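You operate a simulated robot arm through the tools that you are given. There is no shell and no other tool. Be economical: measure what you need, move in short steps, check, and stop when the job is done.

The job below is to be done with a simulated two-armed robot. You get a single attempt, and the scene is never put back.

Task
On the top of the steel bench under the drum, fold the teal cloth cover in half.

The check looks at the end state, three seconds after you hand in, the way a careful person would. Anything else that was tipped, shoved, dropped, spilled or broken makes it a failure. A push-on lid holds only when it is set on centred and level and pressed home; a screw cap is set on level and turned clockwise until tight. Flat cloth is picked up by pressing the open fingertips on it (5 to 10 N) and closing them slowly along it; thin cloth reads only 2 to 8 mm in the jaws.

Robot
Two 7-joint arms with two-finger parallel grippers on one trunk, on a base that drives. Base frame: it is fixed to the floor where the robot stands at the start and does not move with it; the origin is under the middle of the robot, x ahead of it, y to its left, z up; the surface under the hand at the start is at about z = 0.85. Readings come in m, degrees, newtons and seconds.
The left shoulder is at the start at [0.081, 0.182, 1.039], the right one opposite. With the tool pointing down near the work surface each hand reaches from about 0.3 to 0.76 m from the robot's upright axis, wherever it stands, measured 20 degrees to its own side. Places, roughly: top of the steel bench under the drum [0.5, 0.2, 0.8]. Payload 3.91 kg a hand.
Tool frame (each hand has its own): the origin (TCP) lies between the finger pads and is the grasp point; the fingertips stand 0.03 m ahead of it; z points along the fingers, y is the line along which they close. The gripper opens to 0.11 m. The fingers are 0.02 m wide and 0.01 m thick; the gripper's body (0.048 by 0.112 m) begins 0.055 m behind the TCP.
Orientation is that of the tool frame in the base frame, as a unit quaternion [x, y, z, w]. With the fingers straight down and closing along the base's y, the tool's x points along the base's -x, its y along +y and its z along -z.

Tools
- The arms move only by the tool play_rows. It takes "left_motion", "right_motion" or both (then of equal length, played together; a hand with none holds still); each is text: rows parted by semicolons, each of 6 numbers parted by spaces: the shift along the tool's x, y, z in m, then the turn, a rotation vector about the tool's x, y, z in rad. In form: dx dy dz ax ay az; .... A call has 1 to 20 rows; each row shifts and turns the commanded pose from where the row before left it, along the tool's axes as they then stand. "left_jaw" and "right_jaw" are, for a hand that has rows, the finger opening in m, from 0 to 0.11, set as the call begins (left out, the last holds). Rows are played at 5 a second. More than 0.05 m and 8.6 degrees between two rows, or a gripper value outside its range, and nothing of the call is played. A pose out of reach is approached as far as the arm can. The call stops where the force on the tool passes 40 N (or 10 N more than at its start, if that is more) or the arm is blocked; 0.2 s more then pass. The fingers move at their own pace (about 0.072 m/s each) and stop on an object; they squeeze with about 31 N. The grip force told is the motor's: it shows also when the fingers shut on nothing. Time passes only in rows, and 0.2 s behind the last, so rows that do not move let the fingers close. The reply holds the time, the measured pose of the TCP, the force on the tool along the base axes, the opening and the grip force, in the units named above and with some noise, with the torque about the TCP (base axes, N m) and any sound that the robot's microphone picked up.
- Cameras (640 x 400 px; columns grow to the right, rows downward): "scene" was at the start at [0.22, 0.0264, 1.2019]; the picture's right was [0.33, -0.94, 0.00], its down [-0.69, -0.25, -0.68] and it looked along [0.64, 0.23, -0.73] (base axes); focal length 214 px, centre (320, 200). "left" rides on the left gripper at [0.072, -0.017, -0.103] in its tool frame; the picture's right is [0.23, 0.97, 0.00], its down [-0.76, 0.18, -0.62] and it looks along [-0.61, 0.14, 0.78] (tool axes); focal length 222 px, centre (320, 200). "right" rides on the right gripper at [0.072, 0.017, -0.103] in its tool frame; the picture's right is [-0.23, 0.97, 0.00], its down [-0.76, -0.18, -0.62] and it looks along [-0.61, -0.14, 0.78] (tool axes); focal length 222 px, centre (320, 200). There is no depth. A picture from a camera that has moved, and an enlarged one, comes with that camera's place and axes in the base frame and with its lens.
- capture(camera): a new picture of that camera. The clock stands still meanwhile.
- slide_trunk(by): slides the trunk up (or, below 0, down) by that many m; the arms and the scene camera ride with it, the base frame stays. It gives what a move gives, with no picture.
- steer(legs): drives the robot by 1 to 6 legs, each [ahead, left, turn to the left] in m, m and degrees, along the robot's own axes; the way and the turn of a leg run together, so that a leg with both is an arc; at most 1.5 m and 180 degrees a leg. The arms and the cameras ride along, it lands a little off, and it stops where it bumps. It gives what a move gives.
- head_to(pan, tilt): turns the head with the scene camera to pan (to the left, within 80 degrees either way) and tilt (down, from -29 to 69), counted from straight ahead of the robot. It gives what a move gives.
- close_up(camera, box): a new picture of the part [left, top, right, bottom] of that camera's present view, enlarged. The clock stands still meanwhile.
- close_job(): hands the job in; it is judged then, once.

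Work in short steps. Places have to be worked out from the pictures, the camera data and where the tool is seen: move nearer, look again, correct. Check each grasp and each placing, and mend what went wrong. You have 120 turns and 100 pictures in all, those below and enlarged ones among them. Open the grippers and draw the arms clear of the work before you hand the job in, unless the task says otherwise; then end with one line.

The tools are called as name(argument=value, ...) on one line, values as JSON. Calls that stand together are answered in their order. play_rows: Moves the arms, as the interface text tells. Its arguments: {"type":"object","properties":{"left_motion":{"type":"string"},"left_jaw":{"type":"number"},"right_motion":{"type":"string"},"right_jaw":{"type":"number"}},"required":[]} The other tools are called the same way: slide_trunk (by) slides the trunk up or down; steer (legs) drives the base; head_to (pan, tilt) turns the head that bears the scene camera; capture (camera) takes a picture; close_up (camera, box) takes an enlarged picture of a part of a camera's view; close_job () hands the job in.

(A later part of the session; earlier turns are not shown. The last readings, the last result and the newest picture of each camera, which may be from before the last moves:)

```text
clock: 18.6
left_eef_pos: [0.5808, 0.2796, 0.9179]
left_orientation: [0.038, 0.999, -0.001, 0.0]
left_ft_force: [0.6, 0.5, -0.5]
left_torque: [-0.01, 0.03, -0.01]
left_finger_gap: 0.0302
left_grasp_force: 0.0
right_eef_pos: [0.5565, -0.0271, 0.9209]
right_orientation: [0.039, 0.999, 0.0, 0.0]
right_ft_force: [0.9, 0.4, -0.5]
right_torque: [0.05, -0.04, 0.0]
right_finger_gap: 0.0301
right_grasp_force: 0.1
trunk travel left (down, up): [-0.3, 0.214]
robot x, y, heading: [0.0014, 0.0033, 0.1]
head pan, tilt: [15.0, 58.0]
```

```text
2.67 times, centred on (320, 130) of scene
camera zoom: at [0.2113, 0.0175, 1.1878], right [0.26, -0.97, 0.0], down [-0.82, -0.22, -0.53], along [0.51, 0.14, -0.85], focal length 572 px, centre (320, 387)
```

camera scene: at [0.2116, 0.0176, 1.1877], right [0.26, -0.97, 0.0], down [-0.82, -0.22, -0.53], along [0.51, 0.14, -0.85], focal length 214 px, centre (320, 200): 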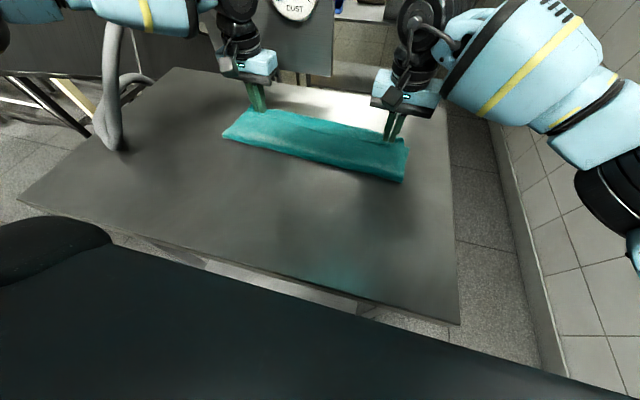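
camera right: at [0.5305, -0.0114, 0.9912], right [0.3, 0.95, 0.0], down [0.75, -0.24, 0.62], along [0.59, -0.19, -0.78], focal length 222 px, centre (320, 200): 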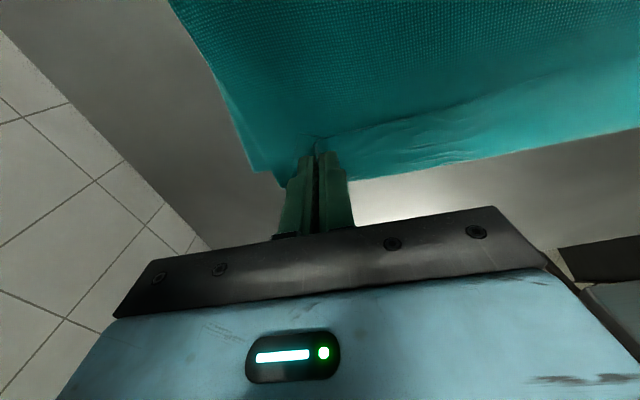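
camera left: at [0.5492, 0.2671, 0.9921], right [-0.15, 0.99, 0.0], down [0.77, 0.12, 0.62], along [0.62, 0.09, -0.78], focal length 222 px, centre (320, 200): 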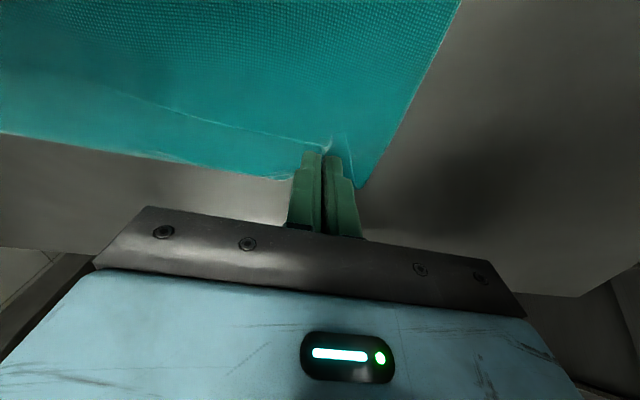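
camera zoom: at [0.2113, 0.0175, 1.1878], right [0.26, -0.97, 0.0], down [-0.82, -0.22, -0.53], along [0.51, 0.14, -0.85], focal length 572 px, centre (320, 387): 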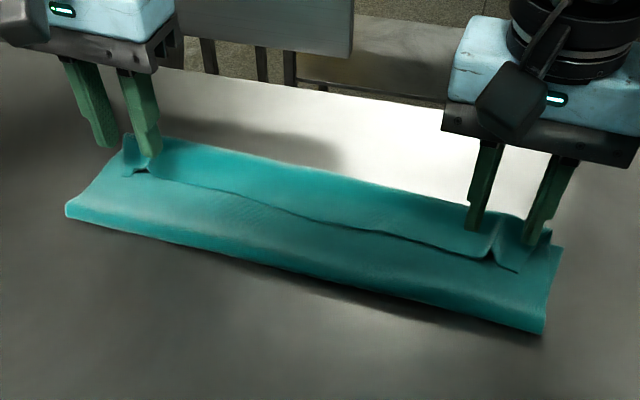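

The ridges sit between the fingers: the left edge is at x≈.592 and the right at .564. I nudge into place so the pads cover about 5 mm of the edge, and lower.

play_rows(left_motion="-0.005 -0.003 0.01 0 0 0;0 0 0.012 0 0 0;0 0 0.004 0 0 0;0 0 0.002 0 0 0;0 0 0 0 0 0", right_motion="-0.001 -0.001 0.013 0 0 0;0 0 0.012 0 0 0;0 0 0.004 0 0 0;0 0 0.002 0 0 0;0 0 0 0 0 0")

close_up(camera="left", box=[160, 20, 480, 240])

close_up(camera="right", box=[160, 20, 480, 240])

```text
clock: 19.8
left_eef_pos: [0.5863, 0.2761, 0.892]
left_orientation: [0.038, 0.999, 0.0, 0.0]
left_ft_force: [0.3, -0.6, -0.2]
left_torque: [-0.02, -0.01, -0.01]
left_finger_gap: 0.03
left_grasp_force: 0.0
right_eef_pos: [0.558, -0.0291, 0.8906]
right_orientation: [0.039, 0.999, 0.0, 0.0]
right_ft_force: [-0.5, -0.4, -0.1]
right_torque: [-0.04, -0.02, 0.0]
right_finger_gap: 0.03
right_grasp_force: 0.0
trunk travel left (down, up): [-0.3, 0.214]
robot x, y, heading: [-0.0019, 0.0015, -0.2]
head pan, tilt: [15.0, 58.0]
```

```text
1.82 times, centred on (320, 130) of left
camera zoom: at [0.5119, 0.2648, 0.9948], right [-0.15, 0.99, 0.0], down [0.77, 0.12, 0.62], along [0.62, 0.09, -0.78], focal length 404 px, centre (320, 327)
```

zoom: 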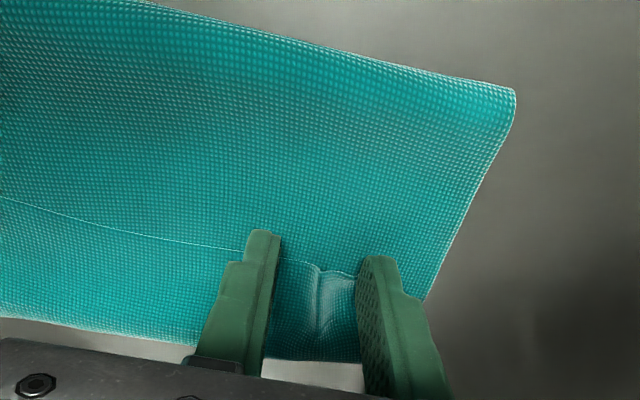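

```text
1.82 times, centred on (320, 130) of right
camera zoom: at [0.4857, -0.0065, 0.9933], right [0.3, 0.95, 0.0], down [0.75, -0.24, 0.62], along [0.59, -0.19, -0.78], focal length 404 px, centre (320, 327)
```

zoom: 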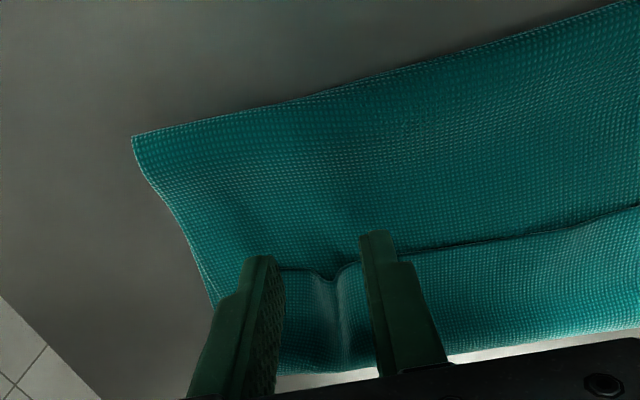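

The edges are confirmed at x≈.591 and .564, so the pads cover about 5 mm. I descend to a light press.

play_rows(left_motion="0 0 0.002 0 0 0;0 0 0.0015 0 0 0;0 0 0.0015 0 0 0;0 0 0 0 0 0", right_motion="0 0 0.002 0 0 0;0 0 0.0015 0 0 0;0 0 0.0015 0 0 0;0 0 0 0 0 0")

```text
clock: 20.8
left_eef_pos: [0.5866, 0.2755, 0.8858]
left_orientation: [0.038, 0.999, 0.0, 0.0]
left_ft_force: [0.1, -0.5, -0.2]
left_torque: [0.05, 0.0, 0.03]
left_finger_gap: 0.0301
left_grasp_force: 0.0
right_eef_pos: [0.5571, -0.0284, 0.8858]
right_orientation: [0.04, 0.999, 0.0, 0.0]
right_ft_force: [0.2, -0.1, 0.1]
right_torque: [0.02, 0.01, -0.01]
right_finger_gap: 0.0298
right_grasp_force: 0.0
trunk travel left (down, up): [-0.3, 0.214]
robot x, y, heading: [-0.002, -0.0033, -0.2]
head pan, tilt: [15.0, 58.0]
```

play_rows(left_motion="0 0 0.001 0 0 0;0 0 0.001 0 0 0;0 0 0 0 0 0", right_motion="0 0 0.001 0 0 0;0 0 0.001 0 0 0;0 0 0 0 0 0")

```text
clock: 21.6
left_eef_pos: [0.5853, 0.2769, 0.8848]
left_orientation: [0.039, 0.999, -0.001, 0.0]
left_ft_force: [0.3, -0.3, 1.1]
left_torque: [0.04, -0.02, 0.0]
left_finger_gap: 0.0299
left_grasp_force: 0.1
right_eef_pos: [0.5577, -0.0304, 0.8831]
right_orientation: [0.039, 0.999, 0.0, 0.0]
right_ft_force: [-0.2, 0.5, 0.2]
right_torque: [0.01, 0.02, 0.02]
right_finger_gap: 0.0301
right_grasp_force: 0.1
trunk travel left (down, up): [-0.3, 0.214]
robot x, y, heading: [0.0009, 0.0012, -0.0]
head pan, tilt: [15.0, 58.0]
```

play_rows(left_motion="0 0 0.0006 0 0 0;0 0 0 0 0 0", right_motion="0 0 0.0006 0 0 0;0 0 0 0 0 0")

```text
clock: 22.1
left_eef_pos: [0.585, 0.2767, 0.8844]
left_orientation: [0.038, 0.999, 0.0, 0.0]
left_ft_force: [0.3, 0.2, 1.3]
left_torque: [0.03, -0.02, -0.03]
left_finger_gap: 0.0301
left_grasp_force: 0.1
right_eef_pos: [0.5578, -0.029, 0.8817]
right_orientation: [0.039, 0.999, 0.0, 0.001]
right_ft_force: [-0.7, 0.5, 3.2]
right_torque: [0.02, -0.06, 0.02]
right_finger_gap: 0.0298
right_grasp_force: 0.0
trunk travel left (down, up): [-0.3, 0.214]
robot x, y, heading: [-0.0004, 0.0018, 0.2]
head pan, tilt: [15.0, 58.0]
```

The right reads 3.2 N and the left about 1.3 N. I press the left slightly more, then close both slowly.

play_rows(left_motion="0 0 0.0006 0 0 0;0 0 0 0 0 0", right_motion="0 0 0.0002 0 0 0;0 0 0 0 0 0")

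play_rows(left_motion="0 0 0 0 0 0;0 0 0 0 0 0", right_motion="0 0 0 0 0 0;0 0 0 0 0 0", left_jaw=0.022, right_jaw=0.022)

play_rows(left_motion="0 0 0 0 0 0;0 0 0 0 0 0", right_motion="0 0 0 0 0 0;0 0 0 0 0 0", left_jaw=0.013, right_jaw=0.013)

close_up(camera="left", box=[160, 20, 480, 240])

close_up(camera="right", box=[160, 20, 480, 240])

```text
clock: 22.8
left_eef_pos: [0.5856, 0.2754, 0.8841]
left_orientation: [0.038, 0.999, 0.001, 0.001]
left_ft_force: [0.3, -0.6, 2.3]
left_torque: [0.01, -0.01, 0.01]
left_finger_gap: 0.03
left_grasp_force: 0.3
right_eef_pos: [0.5571, -0.0294, 0.8836]
right_orientation: [0.04, 0.999, 0.0, 0.0]
right_ft_force: [0.6, 0.7, 4.7]
right_torque: [0.0, -0.02, -0.01]
right_finger_gap: 0.0298
right_grasp_force: 0.0
trunk travel left (down, up): [-0.3, 0.214]
robot x, y, heading: [-0.0025, 0.0002, -0.1]
head pan, tilt: [15.0, 58.0]
```

```text
clock: 23.4
left_eef_pos: [0.5853, 0.276, 0.8825]
left_orientation: [0.038, 0.999, 0.0, 0.0]
left_ft_force: [0.3, 0.5, 2.6]
left_torque: [0.01, 0.04, 0.0]
left_finger_gap: 0.0219
left_grasp_force: 0.1
right_eef_pos: [0.5569, -0.0283, 0.8818]
right_orientation: [0.039, 0.999, -0.001, 0.0]
right_ft_force: [-0.2, -0.5, 5.2]
right_torque: [0.0, -0.02, -0.01]
right_finger_gap: 0.0216
right_grasp_force: 0.0
trunk travel left (down, up): [-0.3, 0.214]
robot x, y, heading: [0.0013, -0.001, 0.0]
head pan, tilt: [15.0, 58.0]
```

```text
clock: 23.9
left_eef_pos: [0.5856, 0.2758, 0.884]
left_orientation: [0.038, 0.999, 0.0, 0.001]
left_ft_force: [0.3, -0.1, 1.3]
left_torque: [0.0, 0.02, -0.02]
left_finger_gap: 0.0128
left_grasp_force: 0.1
right_eef_pos: [0.5565, -0.0297, 0.8818]
right_orientation: [0.039, 0.999, 0.0, 0.0]
right_ft_force: [1.4, 0.6, 5.2]
right_torque: [0.01, -0.07, 0.0]
right_finger_gap: 0.0125
right_grasp_force: 0.0
trunk travel left (down, up): [-0.3, 0.214]
robot x, y, heading: [-0.0015, -0.0031, 0.1]
head pan, tilt: [15.0, 58.0]
```

```text
1.82 times, centred on (320, 130) of left
camera zoom: at [0.5113, 0.2646, 0.987], right [-0.15, 0.99, 0.0], down [0.77, 0.12, 0.62], along [0.62, 0.09, -0.78], focal length 404 px, centre (320, 327)
```

zoom: 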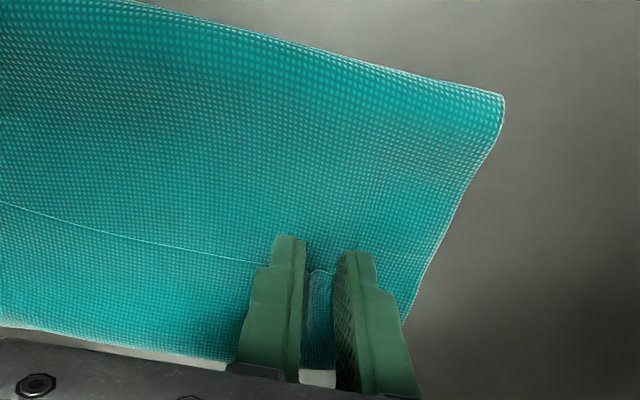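

```text
1.82 times, centred on (320, 130) of right
camera zoom: at [0.4853, -0.0067, 0.9859], right [0.3, 0.95, 0.0], down [0.75, -0.24, 0.62], along [0.59, -0.19, -0.78], focal length 404 px, centre (320, 327)
```

zoom: 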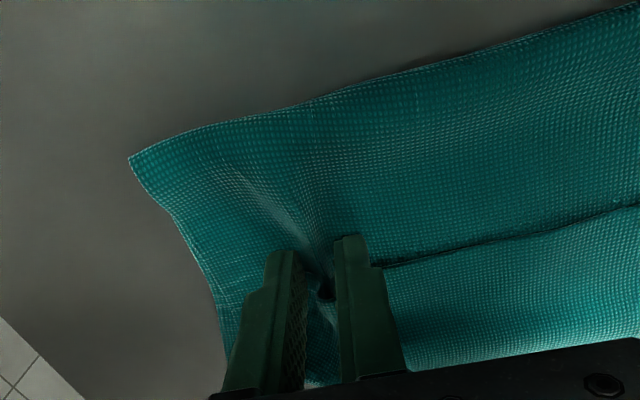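

The left pinch looks clean, but the right is also buckling the layer underneath. I reopen the right and raise it 4 mm so it only catches the standing ridge, and keep closing the left.

play_rows(left_motion="0 0 0 0 0 0;0 0 0 0 0 0;0 0 0 0 0 0;0 0 0 0 0 0", right_motion="0 0 0 0 0 0;0 0 0 0 0 0;0 0 -0.004 0 0 0;0 0 0 0 0 0", left_jaw=0.006, right_jaw=0.032)

play_rows(left_motion="0 0 0 0 0 0;0 0 0 0 0 0;0 0 0 0 0 0", left_jaw=0)

close_up(camera="left", box=[160, 20, 480, 240])

close_up(camera="right", box=[160, 20, 480, 240])

```text
clock: 24.9
left_eef_pos: [0.586, 0.2754, 0.883]
left_orientation: [0.038, 0.999, 0.0, 0.001]
left_ft_force: [-0.6, -0.4, 3.4]
left_torque: [-0.01, -0.03, -0.02]
left_finger_gap: 0.0063
left_grasp_force: 0.3
right_eef_pos: [0.5578, -0.0287, 0.8857]
right_orientation: [0.039, 0.999, 0.0, -0.001]
right_ft_force: [-0.1, -0.2, 0.0]
right_torque: [0.02, 0.0, 0.05]
right_finger_gap: 0.0322
right_grasp_force: 0.1
trunk travel left (down, up): [-0.3, 0.214]
robot x, y, heading: [0.0008, 0.0023, 0.0]
head pan, tilt: [15.0, 58.0]
```

```text
clock: 25.8
left_eef_pos: [0.5862, 0.2768, 0.8828]
left_orientation: [0.038, 0.999, 0.0, 0.0]
left_ft_force: [0.0, -0.1, 1.3]
left_torque: [-0.01, 0.0, 0.01]
left_finger_gap: 0.0016
left_grasp_force: 30.6
right_eef_pos: [0.5574, -0.0298, 0.8858]
right_orientation: [0.039, 0.999, 0.0, 0.0]
right_ft_force: [-0.5, 0.0, -0.7]
right_torque: [-0.05, -0.01, -0.01]
right_finger_gap: 0.032
right_grasp_force: 0.2
trunk travel left (down, up): [-0.3, 0.214]
robot x, y, heading: [0.0016, -0.0012, -0.0]
head pan, tilt: [15.0, 58.0]
```

```text
1.82 times, centred on (320, 130) of left
camera zoom: at [0.5117, 0.2646, 0.9869], right [-0.15, 0.99, 0.0], down [0.77, 0.12, 0.62], along [0.62, 0.09, -0.78], focal length 404 px, centre (320, 327)
```

zoom: 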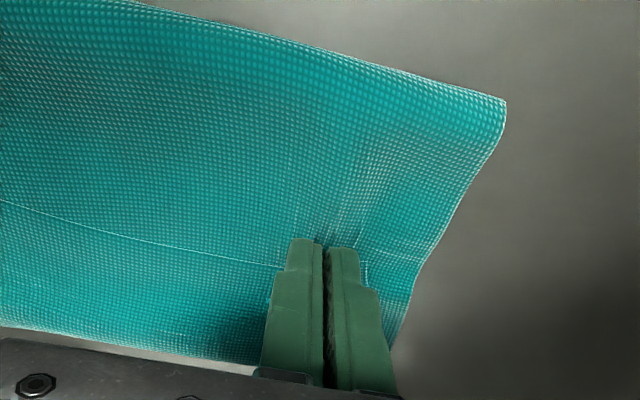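

```text
1.82 times, centred on (320, 130) of right
camera zoom: at [0.4856, -0.0066, 0.9897], right [0.3, 0.95, 0.0], down [0.75, -0.24, 0.62], along [0.59, -0.19, -0.78], focal length 404 px, centre (320, 327)
```

zoom: 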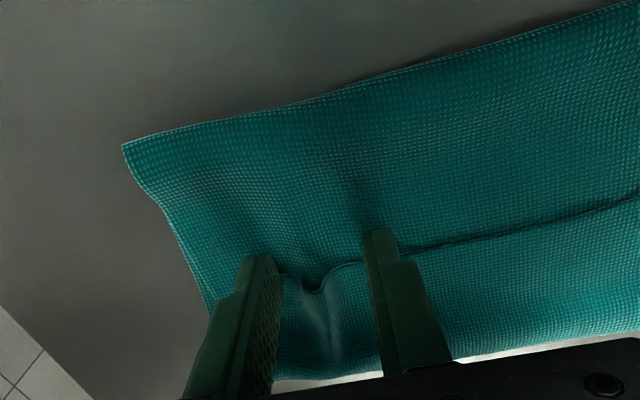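

The right ridge is still standing. I shift 3 mm forward and close on it at this height, without pressing.

play_rows(right_motion="-0.003 -0.003 0.001 0 0 0;0 0 0 0 0 0", right_jaw=0.02)

play_rows(right_motion="0 0 0 0 0 0;0 0 0 0 0 0", right_jaw=0.01)

play_rows(right_motion="0 0 0 0 0 0;0 0 0 0 0 0;0 0 0 0 0 0", right_jaw=0)

close_up(camera="right", box=[160, 20, 480, 240])

```text
clock: 26.4
left_eef_pos: [0.5857, 0.2774, 0.8846]
left_orientation: [0.039, 0.999, 0.0, 0.0]
left_ft_force: [0.0, -0.2, 2.2]
left_torque: [0.01, 0.01, -0.03]
left_finger_gap: 0.0012
left_grasp_force: 31.0
right_eef_pos: [0.5603, -0.0323, 0.8846]
right_orientation: [0.04, 0.999, 0.001, -0.001]
right_ft_force: [0.1, 0.1, -0.5]
right_torque: [-0.02, 0.0, -0.04]
right_finger_gap: 0.0199
right_grasp_force: 0.0
trunk travel left (down, up): [-0.3, 0.214]
robot x, y, heading: [0.0021, 0.0035, -0.0]
head pan, tilt: [15.0, 58.0]
```

```text
clock: 26.9
left_eef_pos: [0.5846, 0.277, 0.883]
left_orientation: [0.038, 0.999, 0.001, 0.001]
left_ft_force: [-1.2, -0.1, 2.3]
left_torque: [-0.01, -0.03, -0.01]
left_finger_gap: 0.0013
left_grasp_force: 31.4
right_eef_pos: [0.5595, -0.0338, 0.886]
right_orientation: [0.04, 0.999, 0.0, 0.0]
right_ft_force: [0.2, 0.1, 0.2]
right_torque: [0.01, -0.01, 0.02]
right_finger_gap: 0.01
right_grasp_force: 0.0
trunk travel left (down, up): [-0.3, 0.214]
robot x, y, heading: [0.0021, 0.0001, -0.1]
head pan, tilt: [15.0, 58.0]
```

```text
clock: 27.8
left_eef_pos: [0.5859, 0.2761, 0.8829]
left_orientation: [0.038, 0.999, 0.0, 0.0]
left_ft_force: [0.6, -0.3, 1.1]
left_torque: [0.02, -0.03, -0.02]
left_finger_gap: 0.0014
left_grasp_force: 30.8
right_eef_pos: [0.5603, -0.0317, 0.8844]
right_orientation: [0.04, 0.999, -0.001, 0.0]
right_ft_force: [0.0, 0.7, 2.2]
right_torque: [0.02, 0.02, 0.02]
right_finger_gap: 0.0021
right_grasp_force: 30.5
trunk travel left (down, up): [-0.3, 0.214]
robot x, y, heading: [-0.0, 0.0032, -0.3]
head pan, tilt: [15.0, 58.0]
```

```text
1.82 times, centred on (320, 130) of right
camera zoom: at [0.4883, -0.0096, 0.9888], right [0.3, 0.95, 0.0], down [0.75, -0.24, 0.62], along [0.59, -0.19, -0.78], focal length 404 px, centre (320, 327)
```

zoom: 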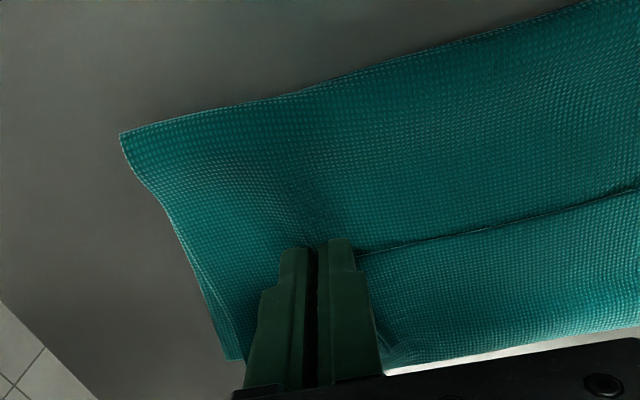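

Both are closed, with the left at 1.4 mm and the right at 2.1 mm. I lift gently by 3 cm to see which layers each hand holds.

play_rows(left_motion="0 0 -0.01 0 0 0;0 0 -0.01 0 0 0;0 0 -0.01 0 0 0;0 0 0 0 0 0", right_motion="0 0 -0.01 0 0 0;0 0 -0.01 0 0 0;0 0 -0.01 0 0 0;0 0 0 0 0 0")

close_up(camera="left", box=[100, 20, 540, 240])

close_up(camera="right", box=[100, 20, 540, 240])

close_up(camera="scene", box=[200, 60, 440, 200])

```text
clock: 28.8
left_eef_pos: [0.5853, 0.2769, 0.9125]
left_orientation: [0.038, 0.999, 0.0, -0.001]
left_ft_force: [0.0, -1.0, -0.3]
left_torque: [0.0, 0.02, 0.0]
left_finger_gap: 0.0016
left_grasp_force: 30.4
right_eef_pos: [0.5603, -0.0321, 0.9158]
right_orientation: [0.039, 0.999, 0.0, 0.001]
right_ft_force: [0.5, 0.8, 0.1]
right_torque: [0.03, -0.01, 0.03]
right_finger_gap: 0.002
right_grasp_force: 30.7
trunk travel left (down, up): [-0.3, 0.214]
robot x, y, heading: [-0.0025, 0.0001, 0.1]
head pan, tilt: [15.0, 58.0]
```

```text
1.45 times, centred on (320, 130) of left
camera zoom: at [0.5117, 0.2653, 1.0171], right [-0.15, 0.99, 0.0], down [0.77, 0.12, 0.62], along [0.62, 0.09, -0.78], focal length 323 px, centre (320, 302)
```

zoom: 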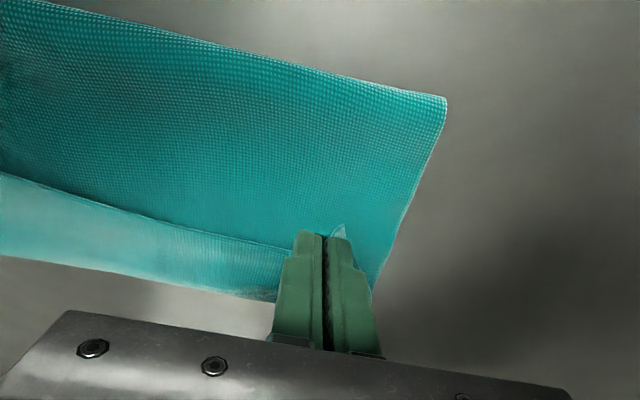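

```text
1.45 times, centred on (320, 130) of right
camera zoom: at [0.4886, -0.0098, 1.0188], right [0.3, 0.95, 0.0], down [0.75, -0.24, 0.62], along [0.59, -0.19, -0.78], focal length 323 px, centre (320, 302)
```

zoom: 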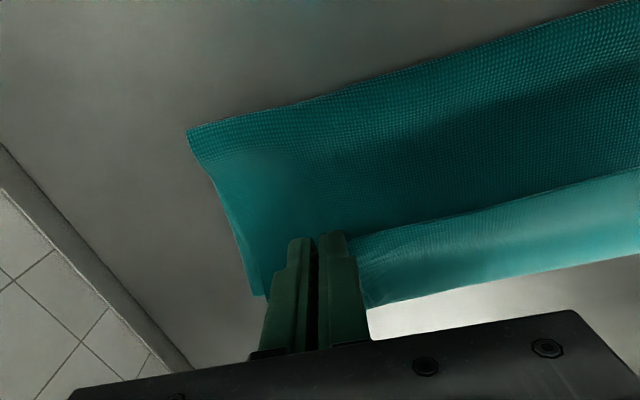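

```text
2.67 times, centred on (320, 130) of scene
camera zoom: at [0.2117, 0.0176, 1.1877], right [0.26, -0.97, 0.0], down [-0.82, -0.22, -0.53], along [0.51, 0.14, -0.85], focal length 572 px, centre (320, 387)
```

zoom: 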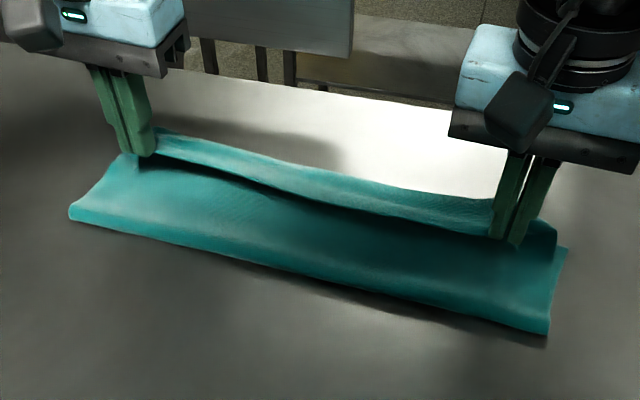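

The flap edge seems to be held by both hands and lifting. I continue up and forward to unroll it.

play_rows(left_motion="0 0 -0.02 0 0 0;-0.01 0 -0.02 0 0 0;-0.015 0 -0.015 0 0 0;-0.015 0 -0.005 0 0 0;0 0 0 0 0 0;0 0 0 0 0 0", right_motion="0 0 -0.02 0 0 0;-0.01 0 -0.02 0 0 0;-0.015 0 -0.015 0 0 0;-0.015 0 -0.005 0 0 0;0 0 0 0 0 0;0 0 0 0 0 0")

close_up(camera="left", box=[100, 20, 540, 240])

close_up(camera="right", box=[100, 20, 540, 240])

close_up(camera="scene", box=[200, 60, 440, 200])

```text
clock: 30.1
left_eef_pos: [0.6265, 0.2738, 0.9736]
left_orientation: [0.038, 0.999, 0.001, 0.0]
left_ft_force: [0.1, -1.5, -0.5]
left_torque: [-0.01, -0.01, 0.0]
left_finger_gap: 0.0016
left_grasp_force: 31.0
right_eef_pos: [0.6003, -0.035, 0.9754]
right_orientation: [0.038, 0.999, 0.0, 0.0]
right_ft_force: [0.4, 0.6, 0.2]
right_torque: [0.01, -0.01, -0.03]
right_finger_gap: 0.002
right_grasp_force: 31.1
trunk travel left (down, up): [-0.3, 0.214]
robot x, y, heading: [0.0009, 0.0009, 0.2]
head pan, tilt: [15.0, 58.0]
```

```text
1.45 times, centred on (320, 130) of left
camera zoom: at [0.5518, 0.2619, 1.0768], right [-0.15, 0.99, 0.0], down [0.77, 0.12, 0.62], along [0.62, 0.09, -0.78], focal length 323 px, centre (320, 302)
```

zoom: 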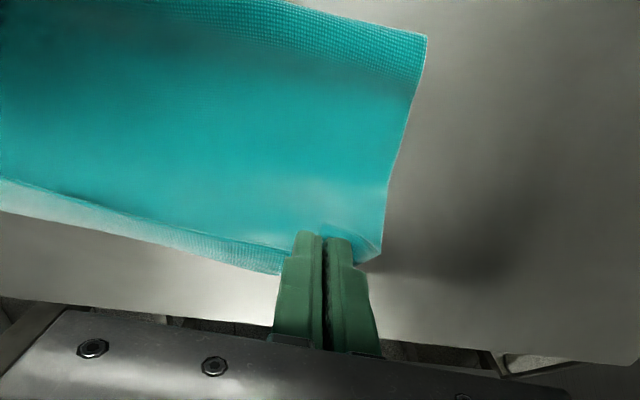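

```text
1.45 times, centred on (320, 130) of right
camera zoom: at [0.5288, -0.0126, 1.0787], right [0.3, 0.95, 0.0], down [0.75, -0.24, 0.62], along [0.59, -0.19, -0.78], focal length 323 px, centre (320, 302)
```

zoom: 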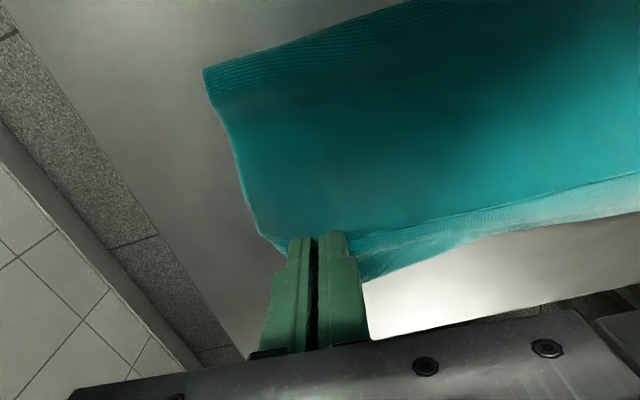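

```text
2.67 times, centred on (320, 130) of scene
camera zoom: at [0.2118, 0.0177, 1.1876], right [0.26, -0.97, 0.0], down [-0.82, -0.22, -0.53], along [0.51, 0.14, -0.85], focal length 572 px, centre (320, 387)
```

zoom: 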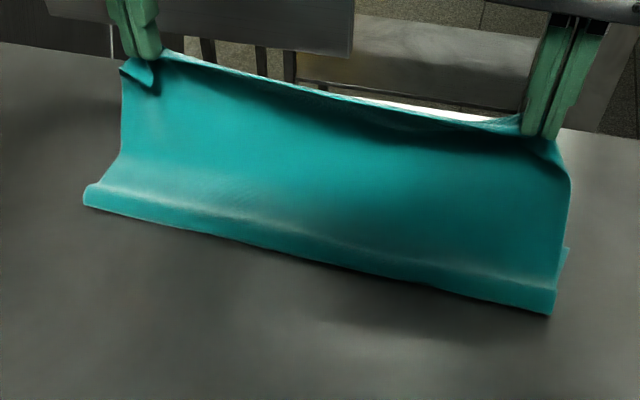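

The flap is now unrolled and held close to the edge. The crease is about 1.5 cm too far forward, so I swing the hands back to let it roll back before laying the edge down on a tighter arc.

play_rows(left_motion="0.02 0 0 0 0 0;0.02 0 0 0 0 0;0.02 0 0 0 0 0;0.02 0 0.003 0 0 0;0.02 0 0.004 0 0 0;0.02 0 0.005 0 0 0;0 0 0 0 0 0;0 0 0 0 0 0", right_motion="0.02 0 0 0 0 0;0.02 0 0 0 0 0;0.02 0 0 0 0 0;0.02 0 0.003 0 0 0;0.02 0 0.004 0 0 0;0.02 0 0.005 0 0 0;0 0 0 0 0 0;0 0 0 0 0 0")

close_up(camera="scene", box=[200, 60, 440, 200])

capture(camera="left")

capture(camera="right")

```text
clock: 31.9
left_eef_pos: [0.506, 0.2811, 0.9615]
left_orientation: [0.038, 0.999, -0.001, 0.0]
left_ft_force: [-0.1, -0.8, 0.2]
left_torque: [0.03, 0.03, -0.03]
left_finger_gap: 0.0017
left_grasp_force: 30.7
right_eef_pos: [0.4809, -0.0248, 0.9639]
right_orientation: [0.039, 0.999, 0.001, 0.0]
right_ft_force: [0.6, 0.5, -0.1]
right_torque: [0.03, 0.01, 0.0]
right_finger_gap: 0.0022
right_grasp_force: 30.8
trunk travel left (down, up): [-0.3, 0.214]
robot x, y, heading: [-0.0027, -0.0003, -0.1]
head pan, tilt: [15.0, 58.0]
```

```text
2.67 times, centred on (320, 130) of scene
camera zoom: at [0.2114, 0.0177, 1.1877], right [0.26, -0.97, 0.0], down [-0.82, -0.22, -0.53], along [0.51, 0.14, -0.85], focal length 572 px, centre (320, 387)
```

zoom: 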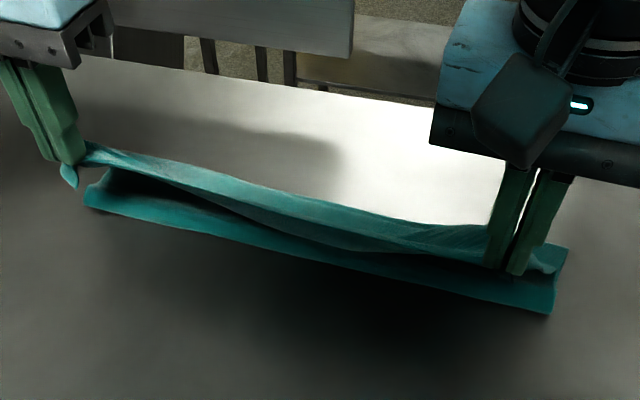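

```text
48 pictures are left
camera left: at [0.432, 0.2712, 1.0652], right [-0.15, 0.99, 0.0], down [0.77, 0.12, 0.62], along [0.62, 0.09, -0.78], focal length 222 px, centre (320, 200)
```

left: 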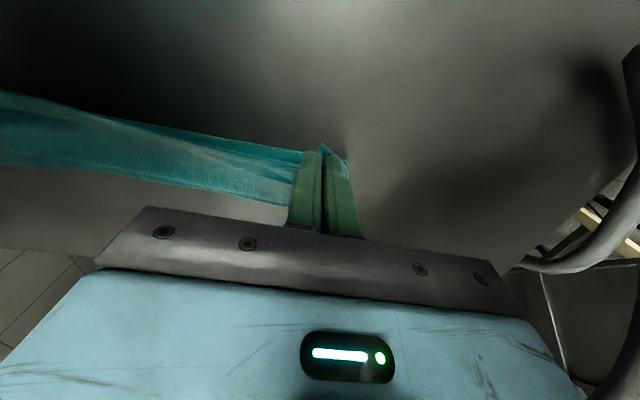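

```text
47 pictures are left
camera right: at [0.409, -0.0029, 1.0664], right [0.3, 0.95, 0.0], down [0.75, -0.24, 0.62], along [0.59, -0.19, -0.78], focal length 222 px, centre (320, 200)
```

right: 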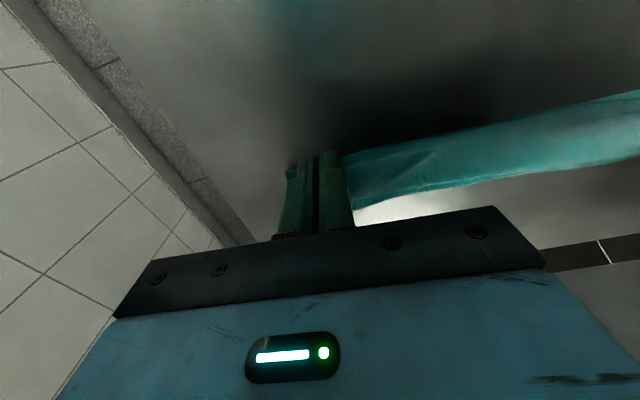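

The slack is hanging in a loop and the lift-off point is too far forward. I bring the hands further back and down to lay the lower half flat to its middle again.

play_rows(left_motion="0.02 0 0.005 0 0 0;0.02 0 0.005 0 0 0;0.02 0 0.005 0 0 0;0.02 0 0.005 0 0 0;0 0 0 0 0 0;0 0 0 0 0 0", right_motion="0.02 0 0.005 0 0 0;0.02 0 0.005 0 0 0;0.02 0 0.005 0 0 0;0.02 0 0.005 0 0 0;0 0 0 0 0 0;0 0 0 0 0 0")

close_up(camera="scene", box=[160, 60, 450, 240])

```text
clock: 33.4
left_eef_pos: [0.4266, 0.2889, 0.941]
left_orientation: [0.039, 0.999, 0.0, 0.0]
left_ft_force: [-0.1, -0.9, 1.2]
left_torque: [-0.03, 0.01, -0.04]
left_finger_gap: 0.0014
left_grasp_force: 30.7
right_eef_pos: [0.4, -0.0204, 0.9422]
right_orientation: [0.038, 0.999, 0.0, 0.0]
right_ft_force: [0.3, 0.1, 0.0]
right_torque: [0.02, -0.04, 0.05]
right_finger_gap: 0.0021
right_grasp_force: 30.9
trunk travel left (down, up): [-0.3, 0.214]
robot x, y, heading: [-0.0012, -0.0031, 0.4]
head pan, tilt: [15.0, 58.0]
```

```text
2.21 times, centred on (305, 150) of scene
camera zoom: at [0.2114, 0.0177, 1.1877], right [0.26, -0.97, 0.0], down [-0.82, -0.22, -0.53], along [0.51, 0.14, -0.85], focal length 473 px, centre (353, 310)
```

zoom: 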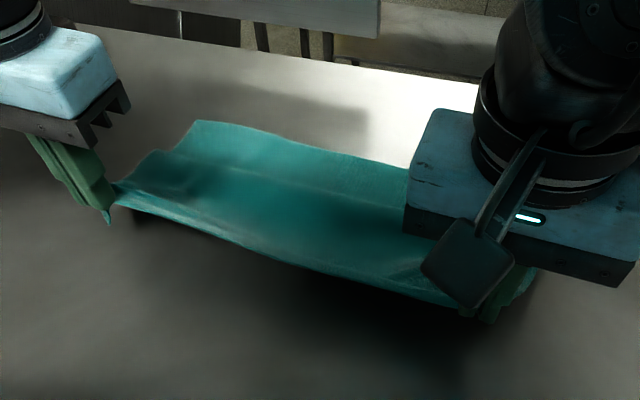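

The cloth is re-opened, and its far corner A is now at about (.607,.307), having slid back about 2.5 cm. I re-do the arc about the new middle (x≈.47 on the left), tighter this time, and pause before the drop to measure the far edge.

play_rows(left_motion="-0.016 0 -0.025 0 0 0;-0.02 0 -0.015 0 0 0;-0.025 0 -0.008 0 0 0;-0.025 0 0.003 0 0 0;-0.02 0 0.01 0 0 0;-0.02 0 0.015 0 0 0;0 0 0 0 0 0;0 0 0 0 0 0", right_motion="-0.016 0 -0.025 0 0 0;-0.02 0 -0.015 0 0 0;-0.025 0 -0.008 0 0 0;-0.025 0 0.003 0 0 0;-0.02 0 0.01 0 0 0;-0.02 0 0.015 0 0 0;0 0 0 0 0 0;0 0 0 0 0 0")

capture(camera="left")

capture(camera="right")

close_up(camera="scene", box=[160, 60, 450, 240])

```text
clock: 35.1
left_eef_pos: [0.5531, 0.2794, 0.9606]
left_orientation: [0.038, 0.999, 0.0, 0.0]
left_ft_force: [-0.5, -0.3, -0.4]
left_torque: [0.02, -0.01, 0.0]
left_finger_gap: 0.0018
left_grasp_force: 31.1
right_eef_pos: [0.526, -0.0291, 0.9621]
right_orientation: [0.04, 0.999, 0.001, 0.001]
right_ft_force: [0.1, 0.1, -0.9]
right_torque: [0.03, 0.0, 0.02]
right_finger_gap: 0.0021
right_grasp_force: 31.2
trunk travel left (down, up): [-0.3, 0.214]
robot x, y, heading: [0.0002, -0.0009, -0.1]
head pan, tilt: [15.0, 58.0]
```

```text
45 pictures are left
camera left: at [0.4783, 0.2671, 1.0645], right [-0.15, 0.99, 0.0], down [0.77, 0.12, 0.62], along [0.62, 0.09, -0.78], focal length 222 px, centre (320, 200)
```

left: 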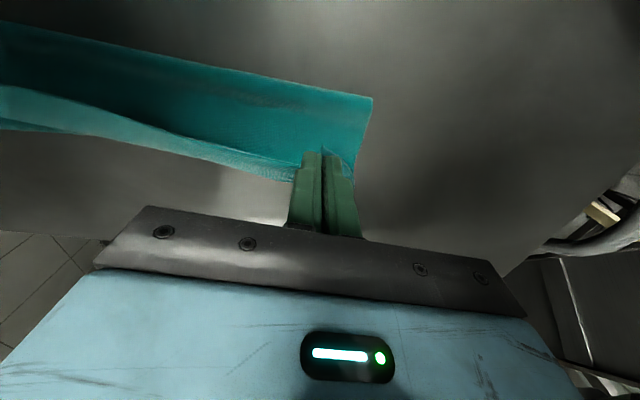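

```text
44 pictures are left
camera right: at [0.4548, -0.0065, 1.066], right [0.3, 0.95, 0.0], down [0.75, -0.24, 0.62], along [0.59, -0.19, -0.78], focal length 222 px, centre (320, 200)
```

right: 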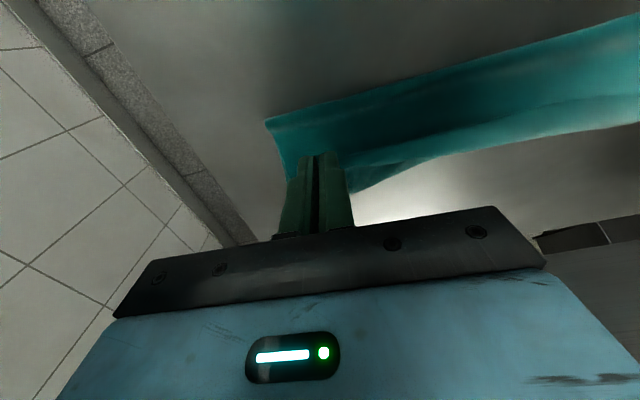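

```text
2.21 times, centred on (305, 150) of scene
camera zoom: at [0.2119, 0.0176, 1.1876], right [0.26, -0.97, 0.0], down [-0.82, -0.22, -0.53], along [0.51, 0.14, -0.85], focal length 473 px, centre (353, 310)
```

zoom: 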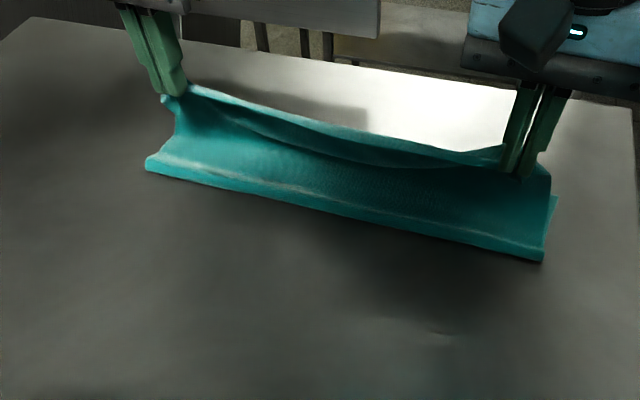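

The far corners are now at about A(.62,.325), B(.594,-.087), and the slack sits in the top sheet. I lower the edge onto the far edge with a slight outward spread.

play_rows(left_motion="-0.01 0.001 0.012 0 0 0;-0.012 0.001 0.016 0 0 0;-0.013 0.001 0.02 0 0 0;-0.011 0.001 0.017 0 0 0;-0.003 0 0.006 0 0 0;0 0 0 0 0 0", right_motion="-0.012 -0.001 0.012 0 0 0;-0.014 -0.001 0.016 0 0 0;-0.015 -0.001 0.02 0 0 0;-0.013 -0.001 0.017 0 0 0;-0.003 0 0.006 0 0 0;0 0 0 0 0 0")

close_up(camera="left", box=[100, 20, 540, 240])

close_up(camera="right", box=[100, 20, 540, 240])

close_up(camera="scene", box=[200, 60, 440, 200])

```text
clock: 36.5
left_eef_pos: [0.6007, 0.2792, 0.8902]
left_orientation: [0.039, 0.999, 0.0, 0.0]
left_ft_force: [-0.8, -4.2, 0.0]
left_torque: [-0.11, 0.04, -0.03]
left_finger_gap: 0.0013
left_grasp_force: 31.2
right_eef_pos: [0.5832, -0.0366, 0.8924]
right_orientation: [0.038, 0.999, 0.0, -0.001]
right_ft_force: [0.1, 3.7, -0.8]
right_torque: [0.12, -0.01, 0.02]
right_finger_gap: 0.0021
right_grasp_force: 30.9
trunk travel left (down, up): [-0.3, 0.214]
robot x, y, heading: [0.0025, 0.0008, 0.1]
head pan, tilt: [15.0, 58.0]
```

```text
1.45 times, centred on (320, 130) of left
camera zoom: at [0.5268, 0.2677, 0.9935], right [-0.15, 0.99, 0.0], down [0.77, 0.12, 0.62], along [0.62, 0.09, -0.78], focal length 323 px, centre (320, 302)
```

zoom: 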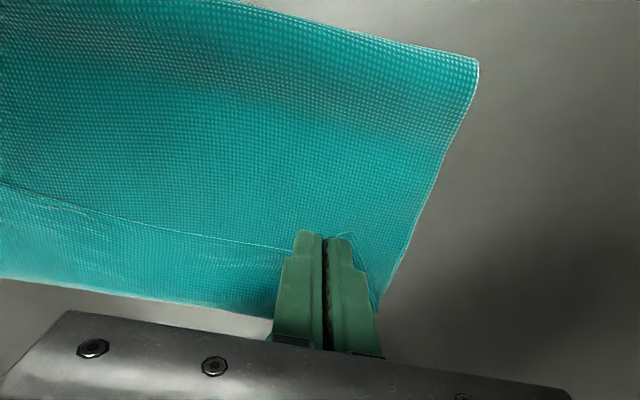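

```text
1.45 times, centred on (320, 130) of right
camera zoom: at [0.5111, -0.015, 0.9952], right [0.3, 0.95, 0.0], down [0.75, -0.24, 0.62], along [0.59, -0.19, -0.78], focal length 323 px, centre (320, 302)
```

zoom: 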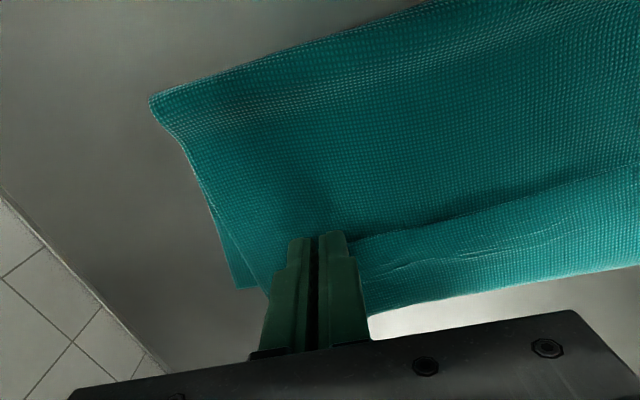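

```text
2.67 times, centred on (320, 130) of scene
camera zoom: at [0.2116, 0.0176, 1.1877], right [0.26, -0.97, 0.0], down [-0.82, -0.22, -0.53], along [0.51, 0.14, -0.85], focal length 572 px, centre (320, 387)
```

zoom: 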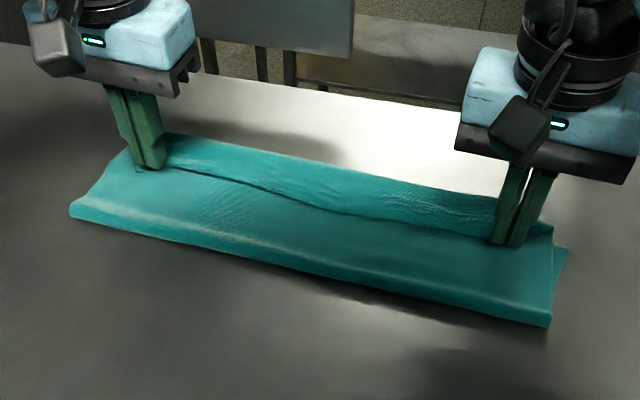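

The slack bulges forward past the hands, giving the same flap again. The crease was dragged forward because my arc was too wide. I'll reopen the cloth fully and re-do the arc with the right radius, since the pinch is now only 5 mm from the edge.

play_rows(left_motion="0 -0.002 -0.03 0 0 0;0.015 -0.001 -0.035 0 0 0;0.03 0 -0.03 0 0 0;0.04 0 -0.01 0 0 0;0.04 0 0 0 0 0;0.04 0 0.015 0 0 0;0.035 0 0.03 0 0 0;0.03 0 0.03 0 0 0;0.016 0 0.025 0 0 0;0 0 0 0 0 0;0 0 0 0 0 0", right_motion="0 0.002 -0.03 0 0 0;0.015 0.001 -0.035 0 0 0;0.03 0 -0.03 0 0 0;0.04 0 -0.01 0 0 0;0.04 0 0 0 0 0;0.04 0 0.015 0 0 0;0.035 0 0.03 0 0 0;0.03 0 0.03 0 0 0;0.016 0 0.025 0 0 0;0 0 0 0 0 0;0 0 0 0 0 0")

close_up(camera="scene", box=[160, 80, 450, 270])

capture(camera="left")

capture(camera="right")

```text
clock: 39.0
left_eef_pos: [0.356, 0.295, 0.8951]
left_orientation: [0.038, 0.999, 0.0, -0.001]
left_ft_force: [0.4, -0.5, 0.5]
left_torque: [-0.04, 0.0, -0.04]
left_finger_gap: 0.0015
left_grasp_force: 31.2
right_eef_pos: [0.3375, -0.0153, 0.8969]
right_orientation: [0.04, 0.999, 0.0, 0.0]
right_ft_force: [0.9, 0.6, -0.9]
right_torque: [-0.01, 0.01, 0.01]
right_finger_gap: 0.002
right_grasp_force: 30.7
trunk travel left (down, up): [-0.3, 0.214]
robot x, y, heading: [0.001, -0.0006, 0.1]
head pan, tilt: [15.0, 58.0]
```

```text
2.11 times, centred on (305, 175) of scene
camera zoom: at [0.2116, 0.0177, 1.1877], right [0.26, -0.97, 0.0], down [-0.82, -0.22, -0.53], along [0.51, 0.14, -0.85], focal length 452 px, centre (352, 253)
```

zoom: 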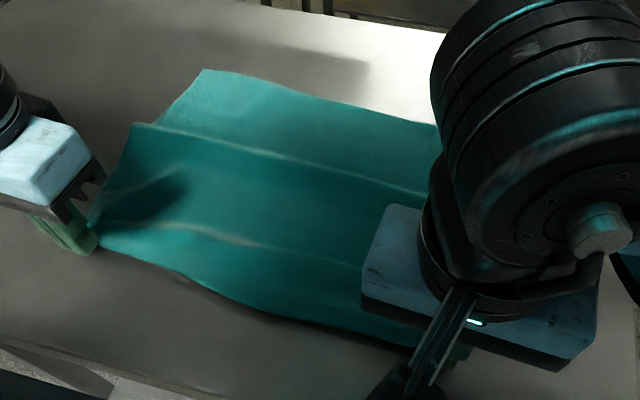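

```text
38 pictures are left
camera left: at [0.2813, 0.2837, 0.9981], right [-0.15, 0.99, 0.0], down [0.77, 0.12, 0.62], along [0.62, 0.09, -0.78], focal length 222 px, centre (320, 200)
```

left: 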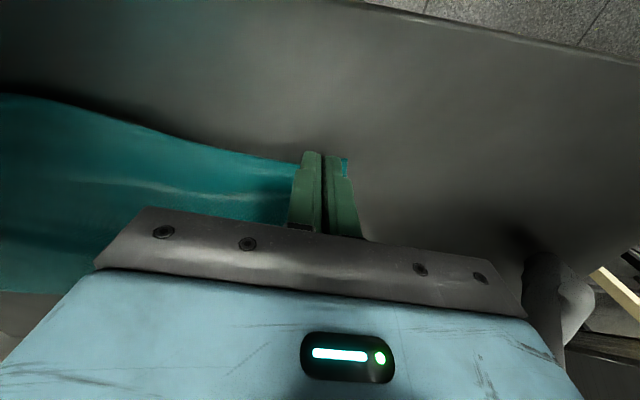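

```text
37 pictures are left
camera right: at [0.2656, 0.0074, 1.0007], right [0.3, 0.95, 0.0], down [0.75, -0.24, 0.62], along [0.59, -0.19, -0.78], focal length 222 px, centre (320, 200)
```

right: 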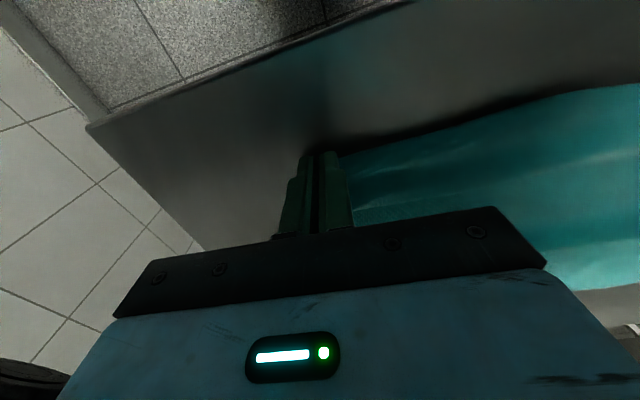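

The cloth is nearly flat again with A≈(.614,.31) and about 2 cm of slack in the waves. I pull back 1.7 cm to flatten it.

play_rows(left_motion="0.006 0.001 0.002 0 0 0;0.006 0.001 0.002 0 0 0;0.005 0 0.002 0 0 0;0 0 0 0 0 0;0 0 0 0 0 0", right_motion="0.006 -0.001 0.002 0 0 0;0.006 -0.001 0.002 0 0 0;0.005 0 0.003 0 0 0;0 0 0 0 0 0;0 0 0 0 0 0")

close_up(camera="scene", box=[160, 80, 450, 270])

```text
clock: 40.1
left_eef_pos: [0.3393, 0.2986, 0.8886]
left_orientation: [0.039, 0.999, 0.0, 0.0]
left_ft_force: [0.2, -1.2, -0.1]
left_torque: [-0.07, 0.0, -0.03]
left_finger_gap: 0.0015
left_grasp_force: 31.2
right_eef_pos: [0.3204, -0.0158, 0.8902]
right_orientation: [0.04, 0.999, 0.0, 0.0]
right_ft_force: [0.2, 2.2, -0.2]
right_torque: [0.09, -0.03, 0.01]
right_finger_gap: 0.0021
right_grasp_force: 31.0
trunk travel left (down, up): [-0.3, 0.214]
robot x, y, heading: [-0.0039, -0.0016, 0.1]
head pan, tilt: [15.0, 58.0]
```

```text
2.11 times, centred on (305, 175) of scene
camera zoom: at [0.2115, 0.0176, 1.1877], right [0.26, -0.97, 0.0], down [-0.82, -0.22, -0.53], along [0.51, 0.14, -0.85], focal length 452 px, centre (352, 253)
```

zoom: 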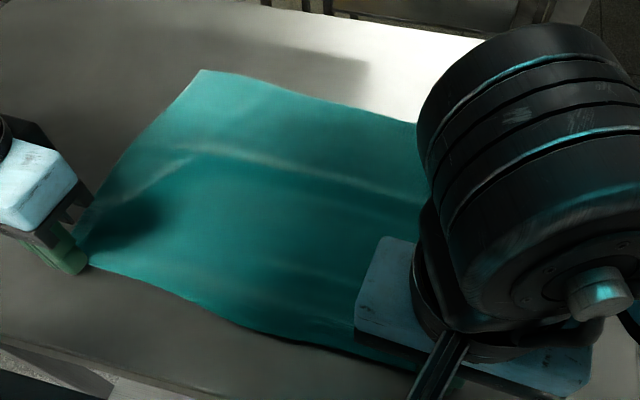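

The cloth is flat again. I play the first part of the correct arc (radius ≈0.122 about the middle) slowly.

play_rows(left_motion="-0.004 0 -0.011 0 0 0;-0.004 0 -0.011 0 0 0;-0.007 0 -0.014 0 0 0;-0.007 0 -0.014 0 0 0;-0.0115 0 -0.0135 0 0 0;-0.0115 0 -0.0135 0 0 0;-0.015 0 -0.011 0 0 0;-0.015 0 -0.011 0 0 0;-0.0175 0 -0.006 0 0 0;-0.0175 0 -0.006 0 0 0;-0.02 0 0 0 0 0;-0.02 0 0 0 0 0;-0.0175 0 0.0055 0 0 0;-0.0175 0 0.0055 0 0 0;-0.015 0 0.01 0 0 0;-0.015 0 0.01 0 0 0;0 0 0 0 0 0", right_motion="-0.004 0 -0.011 0 0 0;-0.004 0 -0.011 0 0 0;-0.007 0 -0.014 0 0 0;-0.007 0 -0.014 0 0 0;-0.0115 0 -0.0135 0 0 0;-0.0115 0 -0.0135 0 0 0;-0.015 0 -0.011 0 0 0;-0.015 0 -0.011 0 0 0;-0.0175 0 -0.006 0 0 0;-0.0175 0 -0.006 0 0 0;-0.02 0 0 0 0 0;-0.02 0 0 0 0 0;-0.0175 0 0.0055 0 0 0;-0.0175 0 0.0055 0 0 0;-0.015 0 0.01 0 0 0;-0.015 0 0.01 0 0 0;0 0 0 0 0 0")

close_up(camera="scene", box=[180, 60, 440, 220])

capture(camera="right")

```text
clock: 43.8
left_eef_pos: [0.5528, 0.2814, 0.969]
left_orientation: [0.038, 0.999, 0.0, -0.001]
left_ft_force: [0.4, -2.9, 0.3]
left_torque: [-0.08, 0.01, -0.02]
left_finger_gap: 0.0016
left_grasp_force: 30.9
right_eef_pos: [0.5346, -0.0326, 0.9702]
right_orientation: [0.039, 0.999, 0.0, 0.0]
right_ft_force: [0.7, 2.7, 0.5]
right_torque: [0.11, 0.02, 0.06]
right_finger_gap: 0.0018
right_grasp_force: 31.0
trunk travel left (down, up): [-0.3, 0.214]
robot x, y, heading: [0.0004, -0.0013, -0.4]
head pan, tilt: [15.0, 58.0]
```

```text
2.46 times, centred on (310, 140) of scene
camera zoom: at [0.2111, 0.0177, 1.1878], right [0.26, -0.97, 0.0], down [-0.82, -0.22, -0.53], along [0.51, 0.14, -0.85], focal length 528 px, centre (345, 348)
```

zoom: 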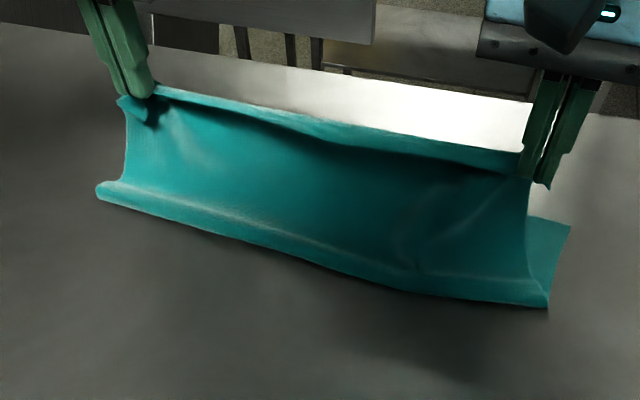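

```text
34 pictures are left
camera right: at [0.463, -0.0104, 1.0736], right [0.3, 0.95, 0.0], down [0.75, -0.24, 0.62], along [0.59, -0.19, -0.78], focal length 222 px, centre (320, 200)
```

right: 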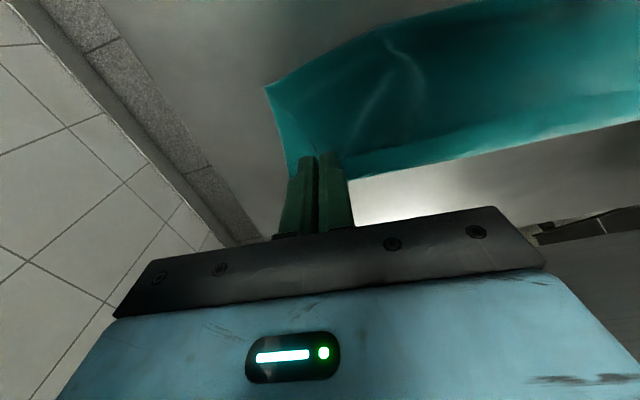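

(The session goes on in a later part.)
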